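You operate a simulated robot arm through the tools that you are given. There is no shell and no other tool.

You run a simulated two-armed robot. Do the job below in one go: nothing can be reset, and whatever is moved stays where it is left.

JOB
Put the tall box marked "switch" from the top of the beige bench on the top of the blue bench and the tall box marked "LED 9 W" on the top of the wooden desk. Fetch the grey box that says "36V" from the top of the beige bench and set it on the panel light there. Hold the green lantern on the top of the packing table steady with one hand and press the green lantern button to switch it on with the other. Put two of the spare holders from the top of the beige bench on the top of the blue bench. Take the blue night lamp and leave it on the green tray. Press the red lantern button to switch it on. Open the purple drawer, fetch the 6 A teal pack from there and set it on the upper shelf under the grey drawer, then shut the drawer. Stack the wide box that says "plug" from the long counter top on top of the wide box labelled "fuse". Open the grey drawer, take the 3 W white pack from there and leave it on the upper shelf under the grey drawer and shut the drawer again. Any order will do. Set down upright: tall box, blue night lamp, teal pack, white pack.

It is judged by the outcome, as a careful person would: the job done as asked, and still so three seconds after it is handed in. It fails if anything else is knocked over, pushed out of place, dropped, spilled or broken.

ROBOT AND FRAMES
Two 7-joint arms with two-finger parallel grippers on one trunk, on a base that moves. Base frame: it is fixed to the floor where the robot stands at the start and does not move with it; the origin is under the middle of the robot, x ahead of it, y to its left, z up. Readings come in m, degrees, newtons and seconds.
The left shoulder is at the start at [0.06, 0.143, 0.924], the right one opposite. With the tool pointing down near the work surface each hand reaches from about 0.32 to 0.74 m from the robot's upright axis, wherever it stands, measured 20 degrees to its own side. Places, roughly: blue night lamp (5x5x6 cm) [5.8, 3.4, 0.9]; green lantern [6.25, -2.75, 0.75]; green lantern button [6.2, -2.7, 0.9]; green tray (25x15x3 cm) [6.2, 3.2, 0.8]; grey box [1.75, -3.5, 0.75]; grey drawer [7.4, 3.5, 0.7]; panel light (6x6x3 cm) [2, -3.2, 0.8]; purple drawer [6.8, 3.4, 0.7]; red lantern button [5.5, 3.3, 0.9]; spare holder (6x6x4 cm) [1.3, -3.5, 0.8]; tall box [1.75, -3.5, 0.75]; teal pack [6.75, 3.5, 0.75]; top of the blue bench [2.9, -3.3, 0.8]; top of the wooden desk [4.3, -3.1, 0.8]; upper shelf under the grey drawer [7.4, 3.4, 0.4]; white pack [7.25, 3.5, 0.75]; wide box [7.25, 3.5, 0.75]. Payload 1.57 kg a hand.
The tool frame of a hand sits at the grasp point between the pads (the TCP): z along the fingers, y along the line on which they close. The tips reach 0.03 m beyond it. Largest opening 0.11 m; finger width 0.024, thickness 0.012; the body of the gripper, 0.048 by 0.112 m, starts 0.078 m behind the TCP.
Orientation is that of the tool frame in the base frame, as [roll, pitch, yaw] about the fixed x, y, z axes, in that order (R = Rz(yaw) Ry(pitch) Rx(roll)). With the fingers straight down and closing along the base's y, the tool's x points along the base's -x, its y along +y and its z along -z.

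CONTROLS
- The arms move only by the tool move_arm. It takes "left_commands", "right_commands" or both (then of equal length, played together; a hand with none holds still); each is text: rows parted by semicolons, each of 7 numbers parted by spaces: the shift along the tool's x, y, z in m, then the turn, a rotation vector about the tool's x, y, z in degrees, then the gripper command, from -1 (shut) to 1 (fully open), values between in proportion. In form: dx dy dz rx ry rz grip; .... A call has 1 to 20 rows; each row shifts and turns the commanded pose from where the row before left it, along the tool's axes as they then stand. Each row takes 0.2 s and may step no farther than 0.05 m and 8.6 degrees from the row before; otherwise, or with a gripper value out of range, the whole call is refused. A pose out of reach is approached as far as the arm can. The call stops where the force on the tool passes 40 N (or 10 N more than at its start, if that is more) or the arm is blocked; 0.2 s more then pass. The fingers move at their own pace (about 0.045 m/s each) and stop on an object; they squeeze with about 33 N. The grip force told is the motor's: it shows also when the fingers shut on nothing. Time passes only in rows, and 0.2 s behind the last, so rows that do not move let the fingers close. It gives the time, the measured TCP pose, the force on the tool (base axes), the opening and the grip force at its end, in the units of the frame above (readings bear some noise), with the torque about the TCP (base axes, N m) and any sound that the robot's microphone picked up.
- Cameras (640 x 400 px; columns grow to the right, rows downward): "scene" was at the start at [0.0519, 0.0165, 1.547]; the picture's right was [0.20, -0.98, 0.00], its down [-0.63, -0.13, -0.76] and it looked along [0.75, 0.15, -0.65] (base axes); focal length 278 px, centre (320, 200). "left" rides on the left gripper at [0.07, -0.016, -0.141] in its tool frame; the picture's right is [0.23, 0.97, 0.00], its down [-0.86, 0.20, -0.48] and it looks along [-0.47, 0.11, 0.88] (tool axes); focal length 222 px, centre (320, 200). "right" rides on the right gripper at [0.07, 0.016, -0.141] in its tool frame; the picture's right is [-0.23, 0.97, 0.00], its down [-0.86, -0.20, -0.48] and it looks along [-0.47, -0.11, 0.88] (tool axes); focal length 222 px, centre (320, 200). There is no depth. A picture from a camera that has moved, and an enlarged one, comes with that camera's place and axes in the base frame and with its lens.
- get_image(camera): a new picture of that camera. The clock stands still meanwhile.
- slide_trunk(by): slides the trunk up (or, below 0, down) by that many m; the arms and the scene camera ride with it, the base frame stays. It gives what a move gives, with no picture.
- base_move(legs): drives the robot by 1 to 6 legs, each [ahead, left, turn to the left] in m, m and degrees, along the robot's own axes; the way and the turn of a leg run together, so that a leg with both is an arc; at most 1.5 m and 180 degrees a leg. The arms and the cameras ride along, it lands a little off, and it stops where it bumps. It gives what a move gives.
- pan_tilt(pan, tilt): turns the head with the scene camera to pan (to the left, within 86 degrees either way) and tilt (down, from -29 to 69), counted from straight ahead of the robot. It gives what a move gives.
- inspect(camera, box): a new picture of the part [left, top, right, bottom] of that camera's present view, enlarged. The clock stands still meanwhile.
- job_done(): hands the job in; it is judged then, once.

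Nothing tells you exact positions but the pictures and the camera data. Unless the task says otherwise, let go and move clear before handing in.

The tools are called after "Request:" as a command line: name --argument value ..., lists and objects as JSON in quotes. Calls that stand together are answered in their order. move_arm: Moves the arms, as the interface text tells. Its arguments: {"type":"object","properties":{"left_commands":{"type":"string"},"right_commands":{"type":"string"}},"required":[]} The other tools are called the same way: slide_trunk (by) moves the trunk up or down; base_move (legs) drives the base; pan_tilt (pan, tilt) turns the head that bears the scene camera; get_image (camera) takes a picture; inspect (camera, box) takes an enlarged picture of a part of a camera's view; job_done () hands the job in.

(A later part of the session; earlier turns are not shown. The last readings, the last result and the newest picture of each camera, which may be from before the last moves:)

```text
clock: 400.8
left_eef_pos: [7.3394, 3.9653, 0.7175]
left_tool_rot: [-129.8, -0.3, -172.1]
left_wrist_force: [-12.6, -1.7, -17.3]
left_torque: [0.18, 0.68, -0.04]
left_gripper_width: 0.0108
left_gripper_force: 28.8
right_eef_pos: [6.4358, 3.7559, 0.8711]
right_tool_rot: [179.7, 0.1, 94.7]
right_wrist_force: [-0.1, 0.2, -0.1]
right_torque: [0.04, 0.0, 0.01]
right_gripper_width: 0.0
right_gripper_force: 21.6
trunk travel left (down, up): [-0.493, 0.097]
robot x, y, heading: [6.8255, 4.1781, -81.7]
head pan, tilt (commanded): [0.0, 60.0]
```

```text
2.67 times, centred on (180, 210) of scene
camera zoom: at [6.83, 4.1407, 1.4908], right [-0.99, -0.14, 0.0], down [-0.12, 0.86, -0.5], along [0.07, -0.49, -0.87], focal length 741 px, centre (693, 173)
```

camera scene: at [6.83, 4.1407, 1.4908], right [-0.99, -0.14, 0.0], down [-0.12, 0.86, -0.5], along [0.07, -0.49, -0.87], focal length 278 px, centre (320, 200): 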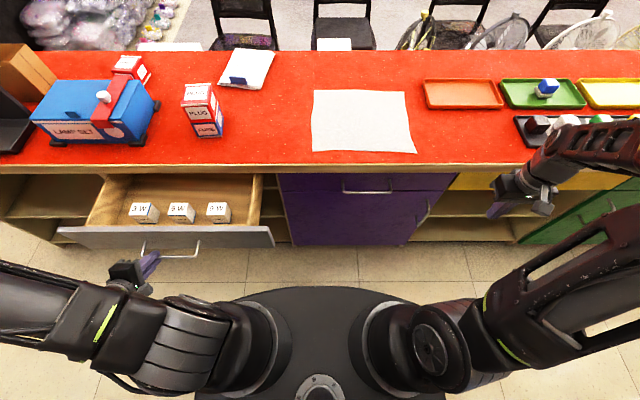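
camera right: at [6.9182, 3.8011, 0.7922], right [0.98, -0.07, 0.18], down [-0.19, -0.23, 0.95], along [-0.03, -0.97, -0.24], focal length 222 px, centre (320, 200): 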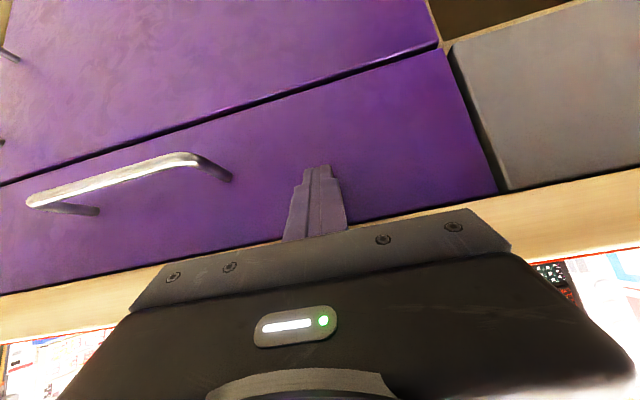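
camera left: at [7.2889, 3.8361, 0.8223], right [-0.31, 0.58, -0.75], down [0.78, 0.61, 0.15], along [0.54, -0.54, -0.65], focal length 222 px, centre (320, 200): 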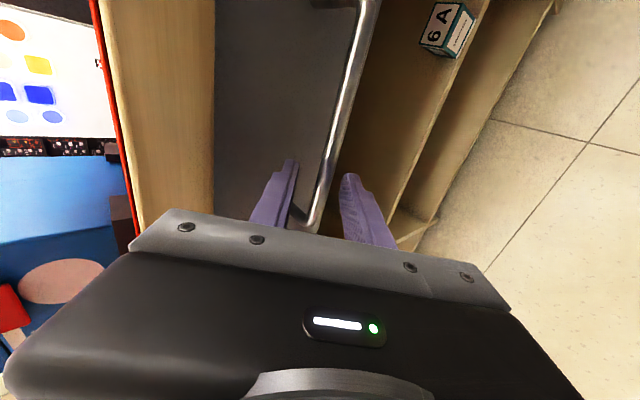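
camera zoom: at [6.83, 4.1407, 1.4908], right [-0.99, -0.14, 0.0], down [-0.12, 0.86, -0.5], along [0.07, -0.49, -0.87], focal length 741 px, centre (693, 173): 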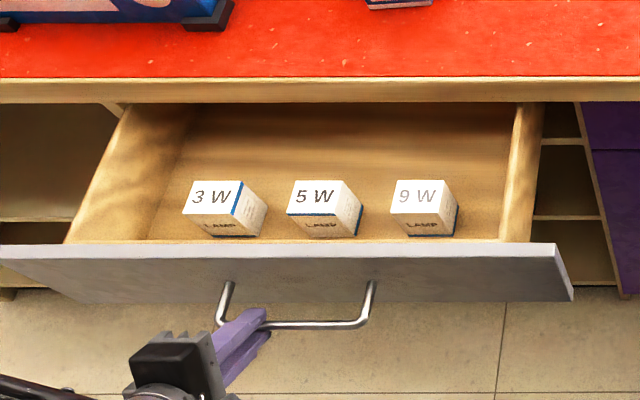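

The grey drawer is open; 3 W is the leftmost white pack at about (7.43,3.824). I release the handle, back off, and re-level the left hand.

Request:
move_arm --left_commands "0 0 0 0 0 0 -0.6; 0 0 0 0 0 0 -0.35; 0 0 0 0 0 0 -0.35; 0 0 -0.03 0 0 0 -0.35; 0 0 -0.04 0 0 0 -0.35; 0 0 -0.04 0 0 0 -0.35; 0 -0.0345 -0.0289 0 0 0 0; 0 -0.0345 -0.0289 0 0 0 0; 0 -0.0345 -0.0289 0 0 0 0; 0 -0.0345 -0.0289 -8.3 0 0 0; 0 0 0 -8.3 0 0 0; 0 0 0 -8.3 0 0 0; 0 0 0 -8.3 0 0 0; 0 0 0 -8.3 0 0 0; 0 0 0 -8.3 0 0 0; 0 0 0 0 0 0 0.3"

Request:
move_arm --left_commands "0 0 0 0 0 8.2 0.3; 0 0 0 0 0 8.2 0.3; 0 0 0 0 0 8.2 0.3; 0 0 0 0 0 8.2 0.3; 0 0 0 0 0 8.2 0.3; 0 0 0 0 0 8.2 0.3; 0 0 0 0 0 8.2 0.3; 0 0 0 0 0 8.2 0.3; 0 0 0 0 0 8.2 0.3; 0 0 0 0 0 8.2 0.3; 0 0 0 0 0 8 0.3; 0 0 0 0 0 0 0.3"

Request:
get_image --camera "scene"

Request:
get_image --camera "left"

```text
clock: 404.2
left_eef_pos: [7.3197, 4.0592, 0.9698]
left_tool_rot: [-179.4, -0.1, -172.2]
left_wrist_force: [-1.2, 0.6, 0.0]
left_torque: [0.01, 0.01, 0.0]
left_gripper_width: 0.0717
left_gripper_force: 0.1
left hand out of reach, approached as far as the arm can: row 15
right_eef_pos: [6.4362, 3.7579, 0.8703]
right_tool_rot: [179.8, -0.1, 94.7]
right_wrist_force: [0.0, 0.2, -0.1]
right_torque: [0.0, 0.0, 0.0]
right_gripper_width: 0.0
right_gripper_force: 21.7
trunk travel left (down, up): [-0.493, 0.097]
robot x, y, heading: [6.8289, 4.1742, -82.2]
head pan, tilt (commanded): [0.0, 60.0]
```

```text
clock: 406.8
left_eef_pos: [7.3191, 4.059, 0.9697]
left_tool_rot: [-179.8, 0.4, 97.8]
left_wrist_force: [0.6, 0.3, 0.1]
left_torque: [0.0, -0.02, 0.02]
left_gripper_width: 0.0714
left_gripper_force: 0.0
right_eef_pos: [6.4353, 3.7571, 0.8724]
right_tool_rot: [179.7, 0.1, 94.7]
right_wrist_force: [-0.3, -1.0, 0.5]
right_torque: [0.01, 0.02, 0.02]
right_gripper_width: 0.0
right_gripper_force: 21.6
trunk travel left (down, up): [-0.493, 0.097]
robot x, y, heading: [6.8248, 4.1781, -82.2]
head pan, tilt (commanded): [0.0, 60.0]
```

```text
taken
camera scene: at [6.8297, 4.1414, 1.4908], right [-0.99, -0.14, 0.0], down [-0.12, 0.86, -0.5], along [0.07, -0.49, -0.87], focal length 278 px, centre (320, 200)
```

scene: 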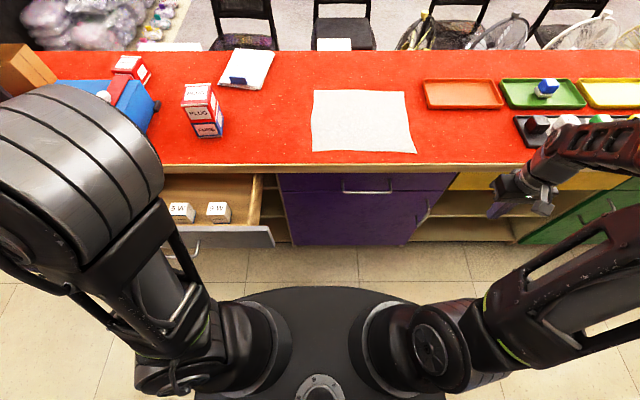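

```text
taken
camera left: at [7.2933, 4.1257, 1.1118], right [0.93, 0.36, 0.0], down [0.32, -0.82, 0.48], along [0.17, -0.45, -0.87], focal length 222 px, centre (320, 200)
```

left: 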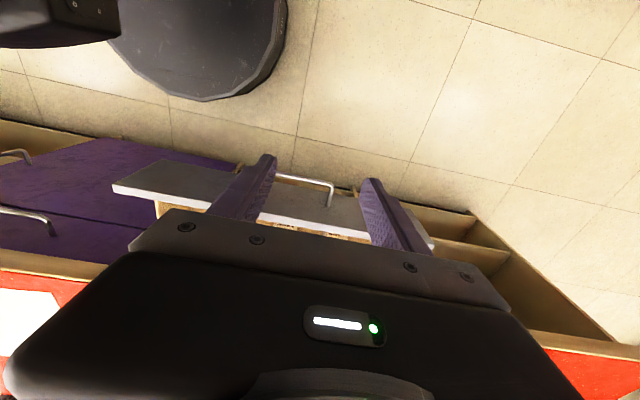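

Request:
base_move --legs '[[0.0, 0.2, 0]]'

Request:
move_arm --left_commands "-0.04 -0.018 0 0 0 0 0.3; -0.04 -0.018 0 0 0 0 0.3; -0.04 -0.018 0 0 0 0 0.3; -0.04 -0.018 0 0 0 0 0.3; -0.04 -0.018 0.01 0 0 0 0.3; -0.04 -0.018 0.01 0 0 0 0.3; 0 0 0 0 0 0 0.3"

Request:
get_image --camera "left"

Request:
get_image --camera "scene"

```text
clock: 408.4
left_eef_pos: [7.5195, 4.0854, 0.9683]
left_tool_rot: [-179.8, 0.5, 97.9]
left_wrist_force: [0.0, 0.2, -0.6]
left_torque: [-0.02, 0.02, 0.0]
left_gripper_width: 0.0711
left_gripper_force: 0.2
right_eef_pos: [6.637, 3.7851, 0.8717]
right_tool_rot: [179.7, 0.2, 94.6]
right_wrist_force: [0.1, -0.1, 1.2]
right_torque: [0.02, 0.02, 0.02]
right_gripper_width: 0.0
right_gripper_force: 20.7
trunk travel left (down, up): [-0.493, 0.097]
robot x, y, heading: [7.0264, 4.2071, -82.2]
head pan, tilt (commanded): [0.0, 60.0]
```

```text
clock: 410.0
left_eef_pos: [7.4449, 3.8327, 0.9536]
left_tool_rot: [-179.8, 0.5, 97.9]
left_wrist_force: [-1.0, -0.3, -0.1]
left_torque: [0.02, -0.02, 0.01]
left_gripper_width: 0.0716
left_gripper_force: 0.0
right_eef_pos: [6.6356, 3.7865, 0.8712]
right_tool_rot: [179.7, 0.0, 94.7]
right_wrist_force: [0.0, 0.1, -0.5]
right_torque: [0.02, -0.04, 0.0]
right_gripper_width: 0.0
right_gripper_force: 21.2
trunk travel left (down, up): [-0.493, 0.097]
robot x, y, heading: [7.0255, 4.2036, -82.1]
head pan, tilt (commanded): [0.0, 60.0]
```

```text
taken
camera left: at [7.4196, 3.9003, 1.0956], right [0.93, 0.36, -0.01], down [0.32, -0.82, 0.48], along [0.17, -0.45, -0.87], focal length 222 px, centre (320, 200)
```

left: 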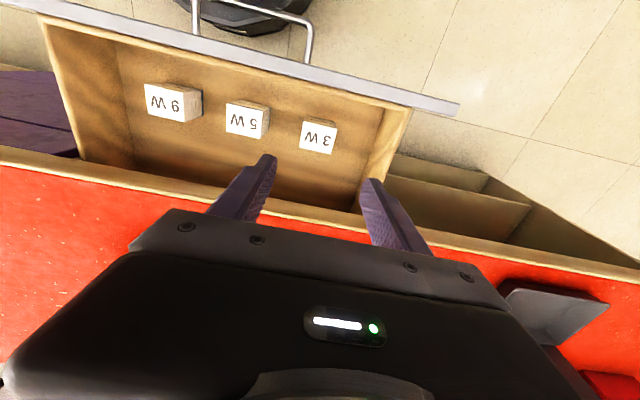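

```text
taken
camera scene: at [7.03, 4.17, 1.4908], right [-0.99, -0.14, 0.0], down [-0.12, 0.86, -0.5], along [0.07, -0.5, -0.87], focal length 278 px, centre (320, 200)
```

scene: 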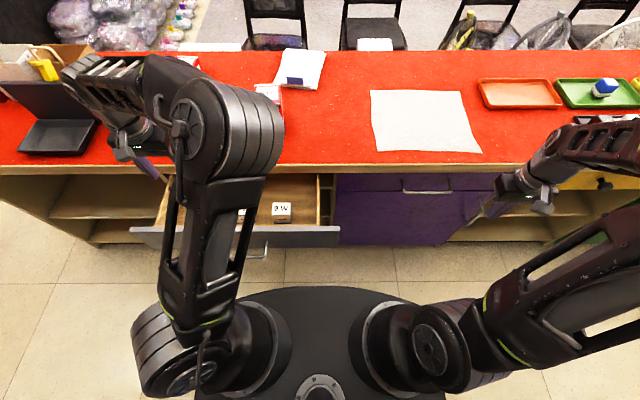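

3 W is at (7.444,3.823), yaw ~12°. I align the yaw, tilt the left hand 33° and go to a pre-grasp above the drawer front.

Request:
move_arm --left_commands "0 0 0 0 0 -4 0.3; 0 0 0 0 -8.25 0 0.3; 0 0 0 0 -8.25 0 0.3; 0 0 0 0 -8.25 0 0.3; 0 0 0 0 -8.25 0 0.3; 0 0 0 0 0 0 0.3"

Request:
get_image --camera "left"

```text
clock: 411.4
left_eef_pos: [7.4443, 3.8315, 0.9515]
left_tool_rot: [-179.8, 33.5, 101.9]
left_wrist_force: [-0.7, -1.0, 0.3]
left_torque: [0.04, -0.03, 0.0]
left_gripper_width: 0.0715
left_gripper_force: 0.1
right_eef_pos: [6.6362, 3.7861, 0.8705]
right_tool_rot: [179.7, -0.1, 94.7]
right_wrist_force: [0.5, 0.0, -0.6]
right_torque: [0.02, 0.01, -0.03]
right_gripper_width: 0.0
right_gripper_force: 21.9
trunk travel left (down, up): [-0.493, 0.097]
robot x, y, heading: [7.0253, 4.2079, -81.9]
head pan, tilt (commanded): [0.0, 60.0]
```

```text
taken
camera left: at [7.4011, 3.9617, 1.0326], right [0.91, 0.39, -0.13], down [0.29, -0.4, 0.87], along [0.28, -0.83, -0.48], focal length 222 px, centre (320, 200)
```

left: 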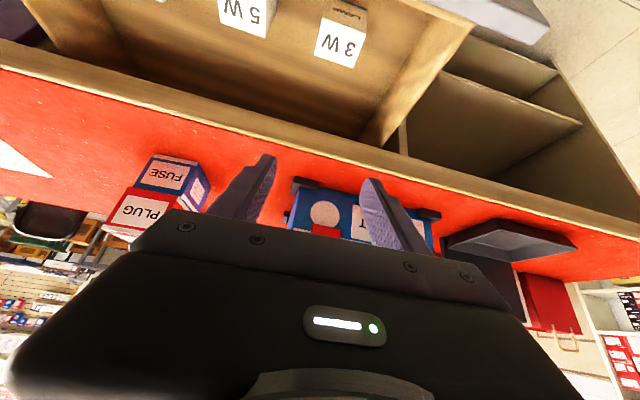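

Request:
move_arm --left_commands "0.0292 -0.0007 0.0242 0 0 0 0.3; 0.0292 -0.0007 0.0242 0 0 0 0.3; 0.0292 -0.0007 0.0242 0 0 0 0.3; 0.0292 -0.0007 0.0242 0 0 0 0.3; 0 0 0 0 0 0 0.3"

Request:
get_image --camera "left"

Request:
get_image --camera "scene"

```text
clock: 412.6
left_eef_pos: [7.4348, 3.8602, 0.8414]
left_tool_rot: [-179.5, 33.7, 102.0]
left_wrist_force: [-0.5, 0.3, -0.4]
left_torque: [0.04, 0.02, 0.03]
left_gripper_width: 0.0717
left_gripper_force: 0.0
left hand out of reach, approached as far as the arm can: row 4
right_eef_pos: [6.6368, 3.7862, 0.8717]
right_tool_rot: [179.8, 0.1, 94.6]
right_wrist_force: [-0.9, -0.1, 0.1]
right_torque: [0.0, 0.02, 0.04]
right_gripper_width: 0.0
right_gripper_force: 21.1
trunk travel left (down, up): [-0.493, 0.097]
robot x, y, heading: [7.0272, 4.2061, -82.0]
head pan, tilt (commanded): [0.0, 60.0]
```

```text
taken
camera left: at [7.3923, 3.9907, 0.9213], right [0.91, 0.38, -0.13], down [0.29, -0.4, 0.87], along [0.28, -0.83, -0.47], focal length 222 px, centre (320, 200)
```

left: 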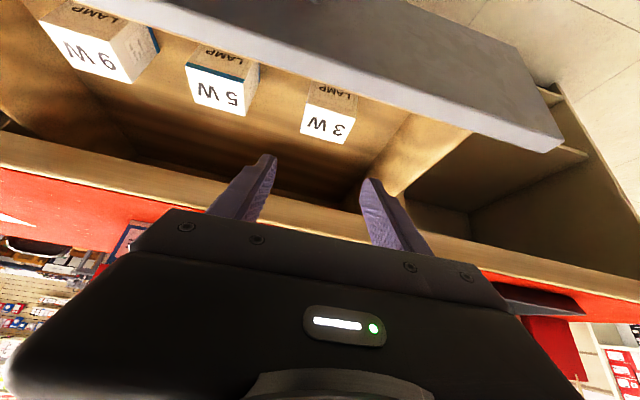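

```text
taken
camera scene: at [7.03, 4.1696, 1.4908], right [-0.99, -0.14, 0.0], down [-0.12, 0.86, -0.5], along [0.07, -0.49, -0.87], focal length 278 px, centre (320, 200)
```

scene: 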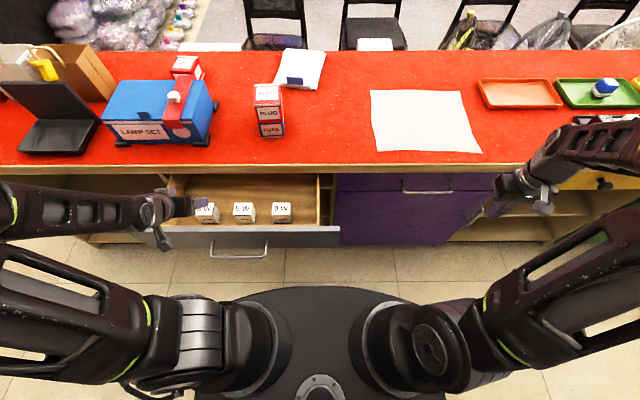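

The hand is over the pack (the arm re-folded its elbow but nothing moved). I continue in to the pack in small steps.

Request:
move_arm --left_commands "0.012 0 0.005 0 0 0 0.3; 0.012 0 0.005 0 0 0 0.3; 0.011 0.001 0.01 0 0 0 0.3; 0 0 0.025 0 0 0 0.3; 0 0 0.025 0 0 0 0.3; 0 0 0 0 0 0 0.3"

Request:
get_image --camera "left"

Request:
inspect --camera "scene" --box '[100, 150, 300, 270]'

```text
clock: 414.0
left_eef_pos: [7.4465, 3.8453, 0.7614]
left_tool_rot: [-179.9, 33.4, 102.0]
left_wrist_force: [1.3, -0.1, -0.4]
left_torque: [-0.01, 0.0, 0.01]
left_gripper_width: 0.0714
left_gripper_force: 0.1
left hand out of reach, approached as far as the arm can: row 1, 2
right_eef_pos: [6.6378, 3.7859, 0.8716]
right_tool_rot: [179.7, 0.0, 94.7]
right_wrist_force: [0.0, -0.6, -0.5]
right_torque: [0.0, 0.03, 0.01]
right_gripper_width: 0.0001
right_gripper_force: 20.8
trunk travel left (down, up): [-0.493, 0.097]
robot x, y, heading: [7.0246, 4.2053, -82.2]
head pan, tilt (commanded): [0.0, 60.0]
```

```text
taken
camera left: at [7.4025, 3.9755, 0.8423], right [0.91, 0.39, -0.13], down [0.29, -0.4, 0.87], along [0.28, -0.83, -0.48], focal length 222 px, centre (320, 200)
```

left: 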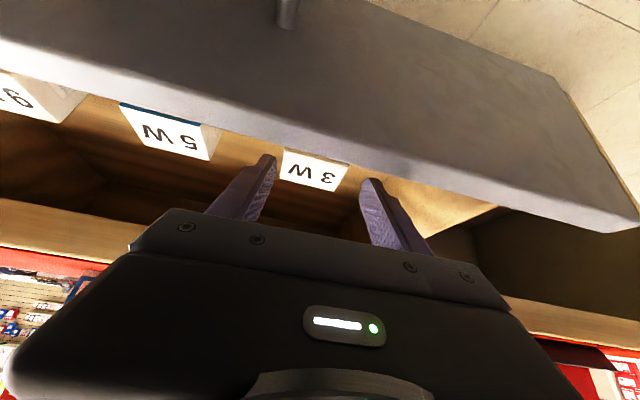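

```text
3.20 times, centred on (200, 210) of scene
camera zoom: at [7.0298, 4.1698, 1.4908], right [-0.99, -0.14, 0.0], down [-0.12, 0.86, -0.5], along [0.07, -0.5, -0.87], focal length 889 px, centre (704, 168)
```

zoom: 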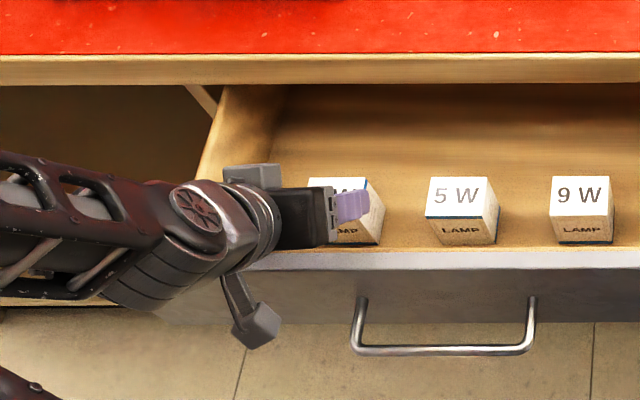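

Request:
move_arm --left_commands "0 -0.003 0.02 0 0 0 0.3; 0 0 0.02 0 0 0 0.3; 0 0 0 0 0 0 0.3"

Request:
get_image --camera "left"

```text
clock: 414.8
left_eef_pos: [7.4485, 3.8229, 0.7279]
left_tool_rot: [-179.9, 33.4, 102.0]
left_wrist_force: [0.0, -0.6, 0.3]
left_torque: [0.0, 0.02, -0.02]
left_gripper_width: 0.0715
left_gripper_force: 0.1
right_eef_pos: [6.6349, 3.786, 0.8716]
right_tool_rot: [179.7, 0.1, 94.5]
right_wrist_force: [0.1, 0.1, -0.1]
right_torque: [0.01, 0.0, 0.01]
right_gripper_width: 0.0002
right_gripper_force: 21.2
trunk travel left (down, up): [-0.493, 0.097]
robot x, y, heading: [7.0278, 4.207, -82.1]
head pan, tilt (commanded): [0.0, 60.0]
```

```text
taken
camera left: at [7.4043, 3.9517, 0.8087], right [0.91, 0.39, -0.13], down [0.29, -0.4, 0.87], along [0.28, -0.83, -0.48], focal length 222 px, centre (320, 200)
```

left: 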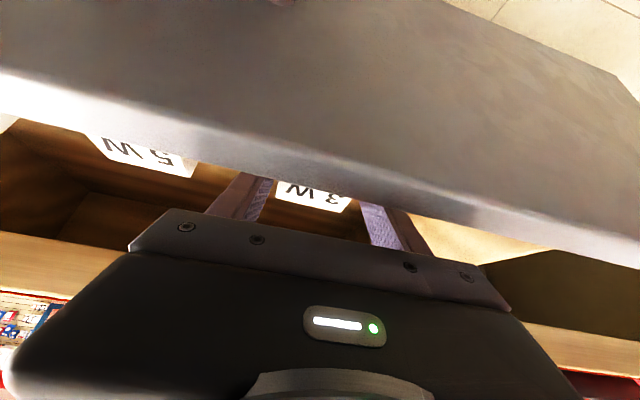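

Request:
move_arm --left_commands "0 0 0 0 0 0 0; 0 0 0 0 0 0 -0.4; 0 0 0 0 0 0 -1; 0 0 0 0 0 0 -1; 0 0 0 0 0 0 -1"

Request:
inspect --camera "scene" --box '[160, 170, 260, 240]'

```text
clock: 416.0
left_eef_pos: [7.448, 3.8224, 0.7278]
left_tool_rot: [-179.7, 33.3, 102.0]
left_wrist_force: [-0.3, -1.1, 0.5]
left_torque: [-0.04, 0.0, -0.03]
left_gripper_width: 0.0552
left_gripper_force: 32.9
right_eef_pos: [6.6367, 3.7864, 0.871]
right_tool_rot: [179.7, 0.1, 94.6]
right_wrist_force: [0.1, 0.3, 1.3]
right_torque: [0.0, -0.01, 0.01]
right_gripper_width: 0.0002
right_gripper_force: 21.5
trunk travel left (down, up): [-0.493, 0.097]
robot x, y, heading: [7.0257, 4.2061, -82.1]
head pan, tilt (commanded): [0.0, 60.0]
```

```text
5.71 times, centred on (210, 205) of scene
camera zoom: at [7.0299, 4.1697, 1.4908], right [-0.99, -0.14, 0.0], down [-0.12, 0.86, -0.5], along [0.07, -0.5, -0.87], focal length 1588 px, centre (949, 171)
```

zoom: 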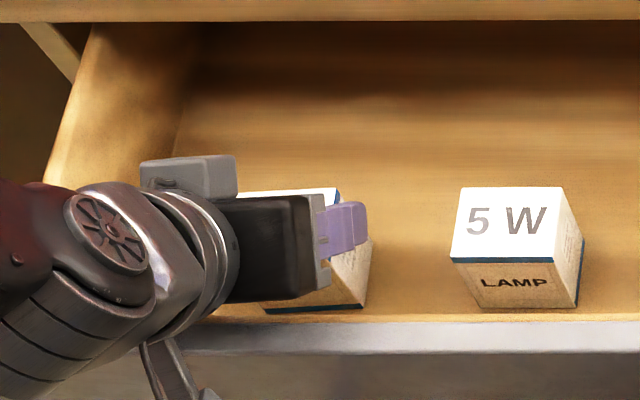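

Gripped. I lift slowly straight up.

Request:
move_arm --left_commands "-0.0109 0 -0.0168 0 0 0 -1; -0.0109 0 -0.0168 0 0 0 -1; -0.0109 0 -0.0168 0 0 0 -1; -0.0109 0 -0.0168 0 0 0 -1; 0 0 0 0 0 0 -1"

Request:
move_arm --left_commands "-0.0109 0 -0.0168 0 0 0 -1; -0.0109 0 -0.0168 0 0 0 -1; 0 0 0 0 0 0 -1"

Request:
get_image --camera "scene"

Request:
get_image --camera "left"

```text
clock: 417.2
left_eef_pos: [7.4499, 3.8218, 0.81]
left_tool_rot: [-179.7, 33.5, 102.0]
left_wrist_force: [0.2, -0.2, -0.5]
left_torque: [-0.02, 0.01, 0.0]
left_gripper_width: 0.0554
left_gripper_force: 32.8
right_eef_pos: [6.6355, 3.7863, 0.8713]
right_tool_rot: [179.7, 0.2, 94.6]
right_wrist_force: [-0.2, 0.0, -1.4]
right_torque: [0.01, -0.04, 0.01]
right_gripper_width: 0.0
right_gripper_force: 20.6
trunk travel left (down, up): [-0.493, 0.097]
robot x, y, heading: [7.0256, 4.2076, -81.7]
head pan, tilt (commanded): [0.0, 60.0]
```

```text
clock: 418.0
left_eef_pos: [7.4474, 3.8245, 0.8486]
left_tool_rot: [-179.7, 33.4, 102.1]
left_wrist_force: [0.4, -0.1, -1.3]
left_torque: [0.0, -0.02, -0.02]
left_gripper_width: 0.0554
left_gripper_force: 32.8
right_eef_pos: [6.6369, 3.7855, 0.871]
right_tool_rot: [179.7, 0.1, 94.6]
right_wrist_force: [-0.6, -0.7, 0.5]
right_torque: [0.01, 0.01, -0.02]
right_gripper_width: 0.0
right_gripper_force: 21.6
trunk travel left (down, up): [-0.493, 0.097]
robot x, y, heading: [7.0276, 4.2068, -82.1]
head pan, tilt (commanded): [0.0, 60.0]
```

```text
taken
camera scene: at [7.0301, 4.1696, 1.4908], right [-0.99, -0.14, 0.0], down [-0.12, 0.86, -0.5], along [0.07, -0.49, -0.87], focal length 278 px, centre (320, 200)
```

scene: 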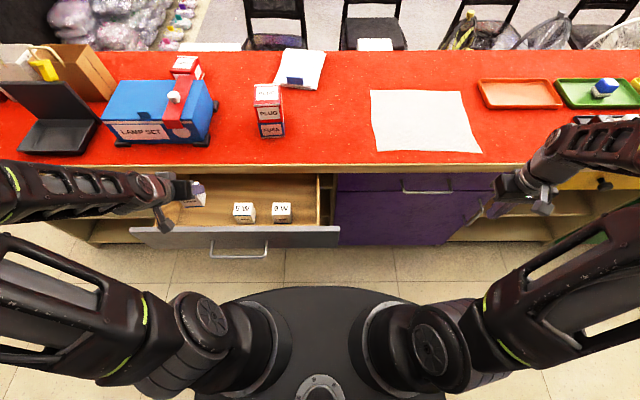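

```text
taken
camera left: at [7.4042, 3.9532, 0.9297], right [0.91, 0.39, -0.13], down [0.29, -0.4, 0.87], along [0.28, -0.83, -0.48], focal length 222 px, centre (320, 200)
```

left: 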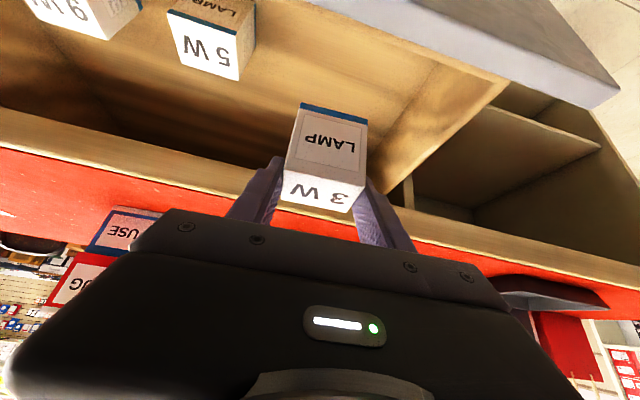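

The 3 W pack is lifted upright. To close the grey drawer with the right hand I raise both hands and shift the base left 0.58 m (keeping the pack in the left hand).

Request:
move_arm --left_commands "-0.0109 0 -0.0168 0 0 0 -1; -0.0055 0 -0.0084 0 0 0 -1; 0 0 0 0 0 0 -1" --right_commands "0.03 0 -0.03 0 0 0 -1; 0.03 0 -0.03 0 0 0 -1; 0 0 0 0 0 0 -1"

Request:
base_move --legs '[[-0.02, 0.3, 0], [0.0, 0.28, 0]]'

Request:
get_image --camera "scene"

Request:
get_image --camera "right"

```text
clock: 418.8
left_eef_pos: [7.4499, 3.8231, 0.878]
left_tool_rot: [-179.7, 33.3, 102.0]
left_wrist_force: [0.8, -1.4, -0.9]
left_torque: [0.02, 0.01, 0.01]
left_gripper_width: 0.0551
left_gripper_force: 33.0
right_eef_pos: [6.6326, 3.8459, 0.9315]
right_tool_rot: [179.7, 0.0, 94.6]
right_wrist_force: [-0.2, -0.9, 1.1]
right_torque: [0.01, 0.01, 0.01]
right_gripper_width: 0.0
right_gripper_force: 21.6
trunk travel left (down, up): [-0.493, 0.097]
robot x, y, heading: [7.0276, 4.2047, -82.0]
head pan, tilt (commanded): [0.0, 60.0]
```

```text
clock: 422.4
left_eef_pos: [8.012, 3.924, 0.8776]
left_tool_rot: [-179.7, 33.5, 102.1]
left_wrist_force: [0.6, 0.4, -0.6]
left_torque: [-0.04, 0.06, 0.02]
left_gripper_width: 0.0554
left_gripper_force: 32.9
right_eef_pos: [7.1951, 3.9445, 0.9317]
right_tool_rot: [179.7, 0.1, 94.8]
right_wrist_force: [1.0, -0.4, -0.2]
right_torque: [0.0, 0.04, -0.02]
right_gripper_width: 0.0
right_gripper_force: 21.3
trunk travel left (down, up): [-0.493, 0.097]
robot x, y, heading: [7.5885, 4.3082, -81.5]
head pan, tilt (commanded): [0.0, 60.0]
```

```text
taken
camera scene: at [7.5932, 4.2701, 1.4908], right [-0.99, -0.14, 0.0], down [-0.12, 0.86, -0.5], along [0.07, -0.49, -0.87], focal length 278 px, centre (320, 200)
```

scene: 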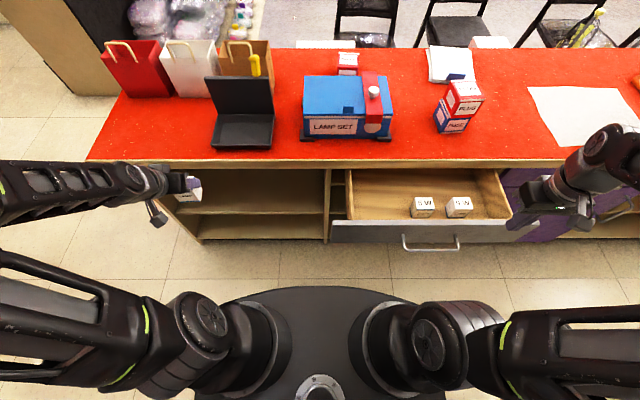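

```text
taken
camera right: at [7.2051, 4.0156, 1.0733], right [0.99, -0.15, 0.01], down [-0.13, -0.87, 0.48], along [-0.07, -0.47, -0.88], focal length 222 px, centre (320, 200)
```

right: 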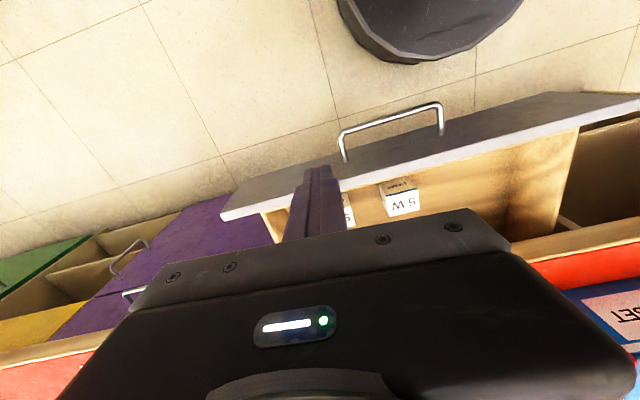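

Request:
move_arm --right_commands "0 0 0 0 -8.2 0 -1; 0 0 0 0 -8.2 0 -1; 0 0 0 0 -8.2 0 -1; 0 0 0 0 -8.2 0 -1; 0 0 0 0 -8.2 0 -1; 0 0 0 0 -8.2 0 -1; 0 0 0 0 0 0 -1"

Request:
get_image --camera "right"

Request:
get_image --camera "scene"

```text
clock: 424.0
left_eef_pos: [8.0119, 3.9257, 0.8773]
left_tool_rot: [-179.7, 33.5, 102.1]
left_wrist_force: [-0.2, -0.4, -1.0]
left_torque: [-0.01, 0.0, -0.03]
left_gripper_width: 0.0552
left_gripper_force: 32.9
right_eef_pos: [7.1872, 3.9391, 0.9326]
right_tool_rot: [179.5, 49.2, 94.4]
right_wrist_force: [-0.2, 0.1, -0.7]
right_torque: [0.02, 0.0, -0.02]
right_gripper_width: 0.0002
right_gripper_force: 21.6
right hand out of reach, approached as far as the arm can: row 6
trunk travel left (down, up): [-0.493, 0.097]
robot x, y, heading: [7.5899, 4.3087, -81.5]
head pan, tilt (commanded): [0.0, 60.0]
```

```text
taken
camera right: at [7.1884, 4.0937, 0.9727], right [0.98, -0.06, 0.18], down [-0.19, -0.21, 0.96], along [-0.02, -0.98, -0.22], focal length 222 px, centre (320, 200)
```

right: 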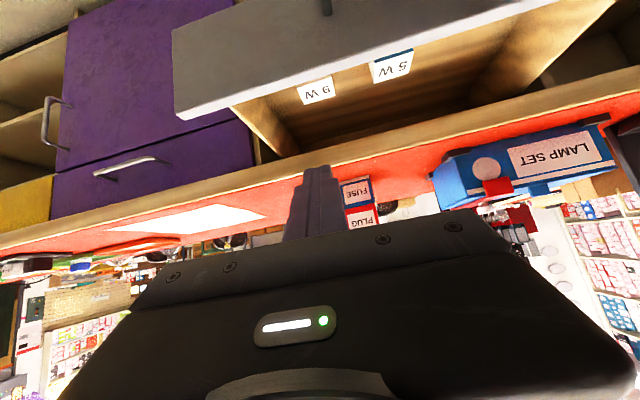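

```text
taken
camera scene: at [7.5925, 4.2698, 1.4908], right [-0.99, -0.14, 0.0], down [-0.12, 0.86, -0.5], along [0.07, -0.49, -0.87], focal length 278 px, centre (320, 200)
```

scene: 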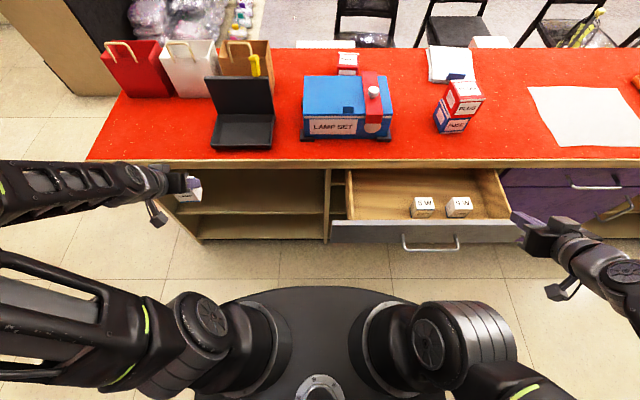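

Request:
move_arm --right_commands "0.0261 0 -0.0303 0 0 0 -1; 0.0341 0 0.0294 0 0 0 -1; 0.0341 0 0.0294 0 0 0 -1; 0.0341 0 0.0294 0 0 0 -1; 0.0341 0 0.0294 0 0 0 -1; 0 0 0 0 0 0 -1"

Request:
get_image --camera "right"

Request:
get_image --camera "scene"

```text
clock: 425.4
left_eef_pos: [8.0117, 3.9263, 0.877]
left_tool_rot: [-179.8, 33.4, 102.2]
left_wrist_force: [0.0, 0.8, -0.4]
left_torque: [0.04, 0.01, 0.02]
left_gripper_width: 0.0555
left_gripper_force: 33.0
right_eef_pos: [7.1719, 3.9753, 0.7538]
right_tool_rot: [179.5, 49.3, 94.4]
right_wrist_force: [0.2, 1.3, 0.7]
right_torque: [0.02, -0.01, 0.02]
right_gripper_width: 0.0
right_gripper_force: 21.2
right hand out of reach, approached as far as the arm can: row 1, 2
trunk travel left (down, up): [-0.493, 0.097]
robot x, y, heading: [7.5916, 4.3063, -81.8]
head pan, tilt (commanded): [0.0, 60.0]
```

```text
taken
camera right: at [7.1744, 4.1301, 0.7932], right [0.98, -0.07, 0.18], down [-0.19, -0.21, 0.96], along [-0.03, -0.97, -0.22], focal length 222 px, centre (320, 200)
```

right: 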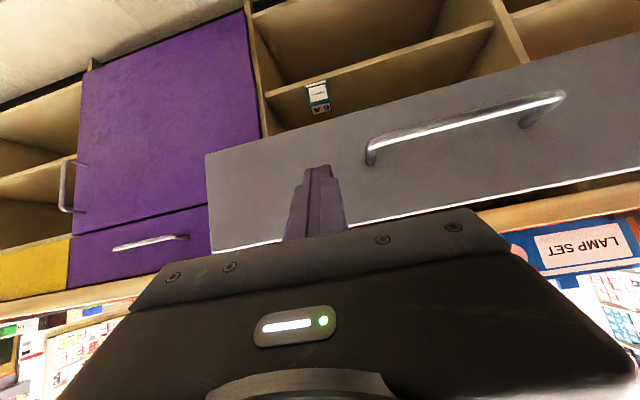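

```text
taken
camera scene: at [7.5923, 4.2701, 1.4908], right [-0.99, -0.14, 0.0], down [-0.12, 0.86, -0.5], along [0.07, -0.49, -0.87], focal length 278 px, centre (320, 200)
```

scene: 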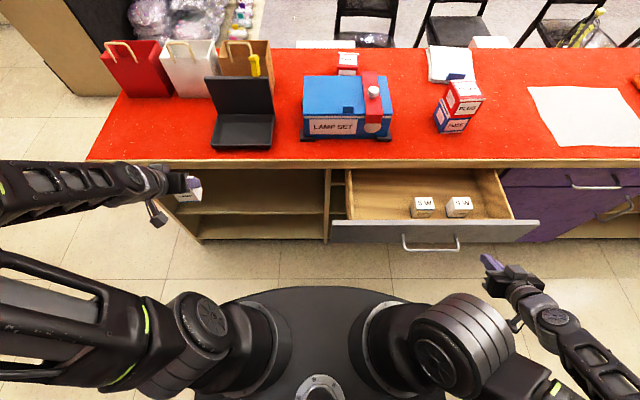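

Request:
move_arm --right_commands "-0.0196 0.002 0.0227 0 0 0 -1; -0.0261 0.0025 0.0303 0 0 0 -1; -0.0261 0.0025 0.0303 0 0 0 -1; -0.0261 0.0025 0.0303 0 0 0 -1; -0.0261 0.0025 0.0303 0 0 0 -1; 0 0 0 0 0 0 -1"

Request:
get_image --camera "right"

Request:
get_image --camera "scene"

```text
clock: 426.8
left_eef_pos: [8.0115, 3.9249, 0.8788]
left_tool_rot: [-179.8, 33.4, 102.2]
left_wrist_force: [-0.1, -0.4, 0.1]
left_torque: [0.01, 0.0, -0.01]
left_gripper_width: 0.0553
left_gripper_force: 32.9
right_eef_pos: [7.1974, 3.7884, 0.7569]
right_tool_rot: [179.5, 49.3, 94.3]
right_wrist_force: [-0.3, -0.3, 0.4]
right_torque: [-0.03, 0.01, 0.03]
right_gripper_width: 0.0
right_gripper_force: 21.1
trunk travel left (down, up): [-0.493, 0.097]
robot x, y, heading: [7.5876, 4.3079, -81.8]
head pan, tilt (commanded): [0.0, 60.0]
```

```text
taken
camera right: at [7.2003, 3.9426, 0.7961], right [0.98, -0.07, 0.18], down [-0.19, -0.21, 0.96], along [-0.03, -0.98, -0.22], focal length 222 px, centre (320, 200)
```

right: 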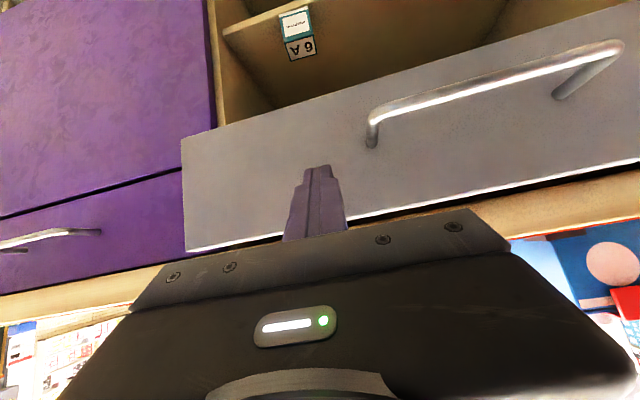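

```text
taken
camera scene: at [7.592, 4.2702, 1.4908], right [-0.99, -0.14, 0.0], down [-0.12, 0.86, -0.5], along [0.07, -0.49, -0.87], focal length 278 px, centre (320, 200)
```

scene: 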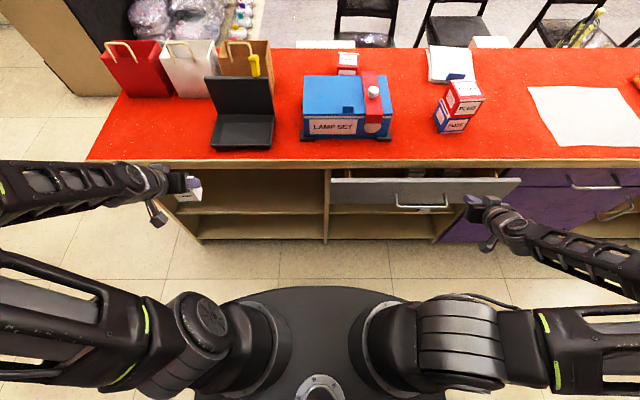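

Request:
move_arm --right_commands "-0.0261 0.0025 0.0303 0 0 0 -1; -0.0196 0.002 0.0227 0 0 0 -1; 0 0 0 0 0 0 -1"

Request:
move_arm --right_commands "-0.0065 0.0005 0.0076 0 0 0 -1; -0.0065 0.0005 0.0076 0 0 0 -1; 0 0 0 0 0 0 -1"

Request:
get_image --camera "right"

```text
clock: 427.6
left_eef_pos: [8.0117, 3.9245, 0.8767]
left_tool_rot: [-179.7, 33.4, 102.1]
left_wrist_force: [-0.5, 0.0, -0.1]
left_torque: [0.0, -0.01, 0.0]
left_gripper_width: 0.0553
left_gripper_force: 32.8
right_eef_pos: [7.2067, 3.7207, 0.7548]
right_tool_rot: [179.4, 49.2, 94.4]
right_wrist_force: [-0.5, 0.0, 0.4]
right_torque: [0.02, 0.0, -0.01]
right_gripper_width: 0.0004
right_gripper_force: 21.2
trunk travel left (down, up): [-0.493, 0.097]
robot x, y, heading: [7.5876, 4.3044, -82.0]
head pan, tilt (commanded): [0.0, 60.0]
```

```text
clock: 428.4
left_eef_pos: [8.0124, 3.9257, 0.8774]
left_tool_rot: [-179.8, 33.4, 102.2]
left_wrist_force: [0.5, -0.3, -1.1]
left_torque: [0.01, -0.01, 0.0]
left_gripper_width: 0.0554
left_gripper_force: 33.0
right_eef_pos: [7.2114, 3.6998, 0.7554]
right_tool_rot: [179.5, 49.3, 94.3]
right_wrist_force: [-0.1, 0.1, 0.3]
right_torque: [-0.01, 0.0, 0.0]
right_gripper_width: 0.0002
right_gripper_force: 21.3
trunk travel left (down, up): [-0.493, 0.097]
robot x, y, heading: [7.5912, 4.3051, -81.7]
head pan, tilt (commanded): [0.0, 60.0]
```

```text
taken
camera right: at [7.2129, 3.8535, 0.7943], right [0.98, -0.07, 0.18], down [-0.19, -0.21, 0.96], along [-0.03, -0.97, -0.22], focal length 222 px, centre (320, 200)
```

right: 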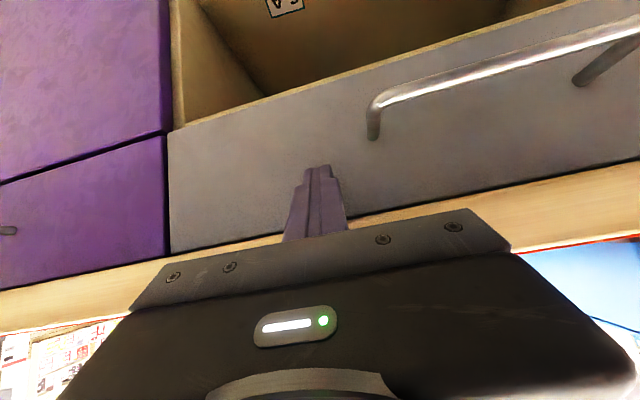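

Request:
move_arm --right_commands "-0.0033 0 0.0038 0 0 0 -1; -0.0033 0 0.0038 0 0 0 -1; 0 0 0 0 0 0 -1"

Request:
move_arm --right_commands "-0.0033 0 0.0038 0 0 0 -1; -0.0033 0 0.0038 0 0 0 -1; 0 0 0 0 0 0 -1"

Request:
get_image --camera "right"

```text
clock: 429.2
left_eef_pos: [8.0116, 3.9254, 0.8773]
left_tool_rot: [-179.8, 33.5, 102.2]
left_wrist_force: [1.5, 0.4, -1.2]
left_torque: [0.01, -0.05, 0.04]
left_gripper_width: 0.0553
left_gripper_force: 33.1
right_eef_pos: [7.2108, 3.6926, 0.7554]
right_tool_rot: [179.3, 49.3, 94.3]
right_wrist_force: [-0.7, 11.3, 1.6]
right_torque: [0.06, 0.14, 0.04]
right_gripper_width: 0.0001
right_gripper_force: 21.4
trunk travel left (down, up): [-0.493, 0.097]
robot x, y, heading: [7.5905, 4.307, -82.1]
head pan, tilt (commanded): [0.0, 60.0]
```

```text
clock: 429.6
left_eef_pos: [8.0112, 3.9253, 0.8789]
left_tool_rot: [-179.7, 33.4, 102.1]
left_wrist_force: [0.7, -0.2, -0.9]
left_torque: [0.03, 0.01, 0.02]
left_gripper_width: 0.0553
left_gripper_force: 33.4
right_eef_pos: [7.2099, 3.6903, 0.752]
right_tool_rot: [179.3, 48.6, 94.0]
right_wrist_force: [-1.9, 20.5, 11.6]
right_torque: [0.07, -0.05, 0.12]
right_gripper_width: 0.0
right_gripper_force: 20.9
trunk travel left (down, up): [-0.493, 0.097]
robot x, y, heading: [7.5886, 4.305, -82.0]
head pan, tilt (commanded): [0.0, 60.0]
stopped in row 2 (right hand): the force on the tool passed its limit at 45 N (the readings are from after the stop); the commanded pose is now the measured one
```

```text
taken
camera right: at [7.2132, 3.8448, 0.7941], right [0.98, -0.07, 0.18], down [-0.19, -0.22, 0.96], along [-0.03, -0.97, -0.23], focal length 222 px, centre (320, 200)
```

right: 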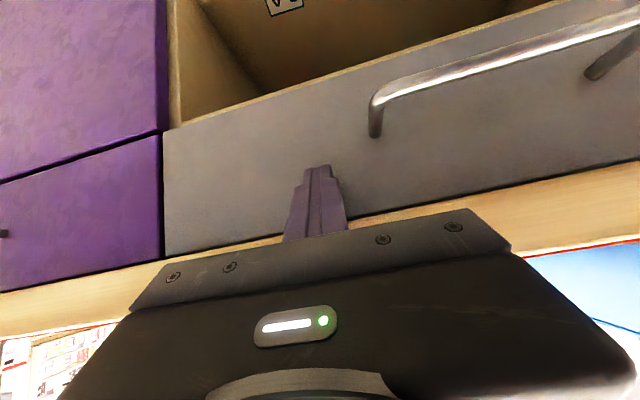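

The grey drawer is fully shut. I retract the right hand and shift the base right so the left hand (with 3 W) faces the shelf.

Request:
move_arm --right_commands "0.0261 0 -0.0303 0 0 0 -1; 0.0261 0 -0.0303 0 0 0 -1; 0.0261 0 -0.0303 0 0 0 -1; 0.0261 0 -0.0303 0 0 0 -1; 0.0261 0 -0.0303 0 0 0 -1; -0.0341 0 -0.0294 0 0 0 -1; -0.0341 0 -0.0294 0 0 0 -1; -0.0341 0 -0.0294 0 0 0 -1; 0 0 0 0 0 0 -1"

Request:
base_move --legs '[[0.0, -0.3, 0], [0.0, -0.28, 0]]'

Request:
get_image --camera "scene"

Request:
get_image --camera "left"

```text
clock: 431.6
left_eef_pos: [8.0104, 3.9255, 0.8775]
left_tool_rot: [-179.7, 33.5, 102.1]
left_wrist_force: [0.3, 0.6, -0.4]
left_torque: [-0.01, -0.01, 0.01]
left_gripper_width: 0.0553
left_gripper_force: 33.2
right_eef_pos: [7.1933, 3.8886, 0.8877]
right_tool_rot: [179.1, 48.7, 94.0]
right_wrist_force: [0.2, -0.7, -0.3]
right_torque: [0.01, 0.02, -0.02]
right_gripper_width: 0.0
right_gripper_force: 21.0
trunk travel left (down, up): [-0.493, 0.097]
robot x, y, heading: [7.5887, 4.3109, -82.0]
head pan, tilt (commanded): [0.0, 60.0]
```

```text
clock: 435.2
left_eef_pos: [7.4375, 3.8442, 0.8784]
left_tool_rot: [-179.8, 33.3, 101.9]
left_wrist_force: [-0.5, 0.9, -1.9]
left_torque: [-0.01, 0.0, 0.02]
left_gripper_width: 0.0555
left_gripper_force: 32.7
right_eef_pos: [6.6201, 3.8114, 0.8865]
right_tool_rot: [179.2, 48.7, 93.9]
right_wrist_force: [-0.1, 0.3, -0.1]
right_torque: [-0.03, -0.04, 0.0]
right_gripper_width: 0.0
right_gripper_force: 21.3
trunk travel left (down, up): [-0.493, 0.097]
robot x, y, heading: [7.0171, 4.2287, -81.9]
head pan, tilt (commanded): [0.0, 60.0]
```

```text
taken
camera scene: at [7.019, 4.1909, 1.4908], right [-0.99, -0.14, 0.0], down [-0.12, 0.86, -0.5], along [0.07, -0.5, -0.87], focal length 278 px, centre (320, 200)
```

scene: 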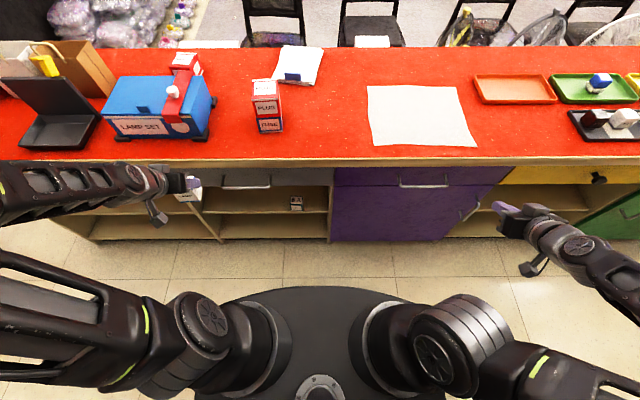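

```text
taken
camera left: at [7.394, 3.9737, 0.959], right [0.91, 0.38, -0.13], down [0.29, -0.4, 0.87], along [0.28, -0.83, -0.48], focal length 222 px, centre (320, 200)
```

left: 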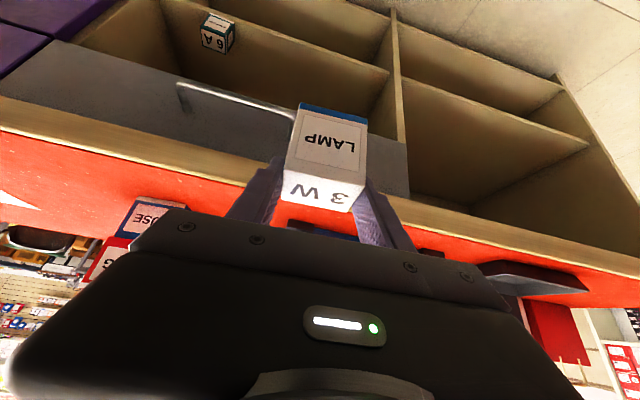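

Request:
move_arm --left_commands "0.0252 0.01 -0.0164 0 0 0 -1; 0.0168 0.01 -0.0109 0 0 0 -1; 0 0 0 0 0 0 -1" --right_commands "0.0261 0 -0.0303 0 0 0 -1; 0.0131 0 -0.0151 0 0 0 -1; 0 0 0 0 0 0 -1"

Request:
slide_trunk --by -0.22

Request:
get_image --camera "left"

Request:
get_image --camera "scene"

```text
clock: 436.0
left_eef_pos: [7.4459, 3.899, 0.8788]
left_tool_rot: [-179.7, 33.5, 102.0]
left_wrist_force: [0.5, 0.0, -1.0]
left_torque: [0.03, 0.0, 0.0]
left_gripper_width: 0.0553
left_gripper_force: 32.9
right_eef_pos: [6.6072, 3.8679, 0.8877]
right_tool_rot: [179.2, 48.7, 93.9]
right_wrist_force: [-0.1, 0.4, 1.0]
right_torque: [0.0, 0.01, -0.01]
right_gripper_width: 0.0
right_gripper_force: 21.2
right hand out of reach, approached as far as the arm can: row 2
trunk travel left (down, up): [-0.493, 0.097]
robot x, y, heading: [7.0166, 4.2271, -81.9]
head pan, tilt (commanded): [0.0, 60.0]
```

```text
clock: 438.4
left_eef_pos: [7.4446, 3.8984, 0.657]
left_tool_rot: [-179.7, 33.5, 102.0]
left_wrist_force: [-0.2, 0.1, -0.3]
left_torque: [-0.02, -0.01, 0.0]
left_gripper_width: 0.0554
left_gripper_force: 32.6
right_eef_pos: [6.6073, 3.8675, 0.6699]
right_tool_rot: [179.1, 48.7, 94.0]
right_wrist_force: [0.6, -0.2, -0.6]
right_torque: [0.0, -0.01, -0.01]
right_gripper_width: 0.0
right_gripper_force: 21.2
trunk travel left (down, up): [-0.273, 0.317]
robot x, y, heading: [7.0174, 4.2278, -82.2]
head pan, tilt (commanded): [0.0, 60.0]
```

```text
taken
camera left: at [7.4029, 4.0283, 0.7396], right [0.91, 0.38, -0.13], down [0.29, -0.4, 0.87], along [0.28, -0.83, -0.48], focal length 222 px, centre (320, 200)
```

left: 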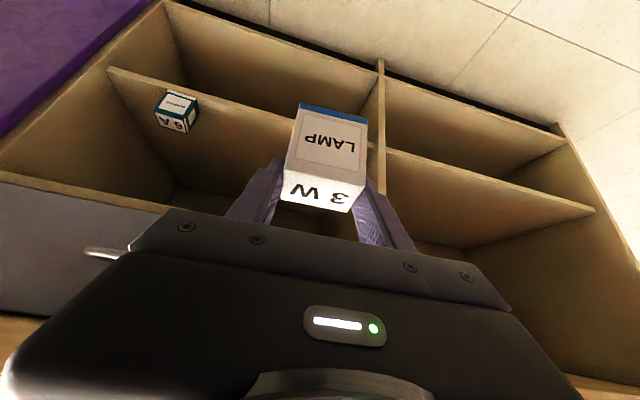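

```text
taken
camera scene: at [7.0201, 4.1911, 1.2708], right [-0.99, -0.14, 0.0], down [-0.12, 0.86, -0.5], along [0.07, -0.5, -0.87], focal length 278 px, centre (320, 200)
```

scene: 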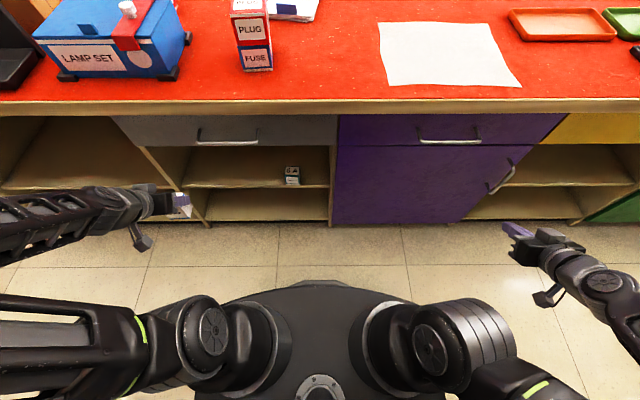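

I lower the pack to shelf height, then move it straight in beside the 6 A pack.

Request:
move_arm --left_commands "0.0201 0 0.0304 0 0 0 -1; 0.0201 0 0.0304 0 0 0 -1; 0.0201 0 0.0304 0 0 0 -1; 0.0201 0 0.0304 0 0 0 -1; 0.0190 0 0.0287 0 0 0 -1; 0 0 0 0 0 0 -1"

Request:
get_image --camera "left"

```text
clock: 439.8
left_eef_pos: [7.4435, 3.899, 0.4763]
left_tool_rot: [-179.8, 33.4, 101.9]
left_wrist_force: [0.3, 0.0, -1.1]
left_torque: [0.03, 0.01, -0.04]
left_gripper_width: 0.055
left_gripper_force: 33.1
right_eef_pos: [6.6068, 3.868, 0.6697]
right_tool_rot: [179.1, 48.7, 93.9]
right_wrist_force: [0.5, 0.9, -0.2]
right_torque: [0.03, -0.04, -0.01]
right_gripper_width: 0.0002
right_gripper_force: 21.1
trunk travel left (down, up): [-0.273, 0.317]
robot x, y, heading: [7.0155, 4.2313, -82.0]
head pan, tilt (commanded): [0.0, 60.0]
```

```text
taken
camera left: at [7.4008, 4.0288, 0.5577], right [0.91, 0.38, -0.13], down [0.29, -0.4, 0.87], along [0.28, -0.83, -0.48], focal length 222 px, centre (320, 200)
```

left: 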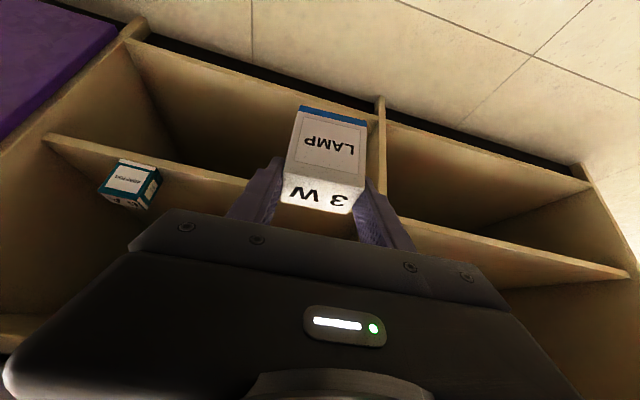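

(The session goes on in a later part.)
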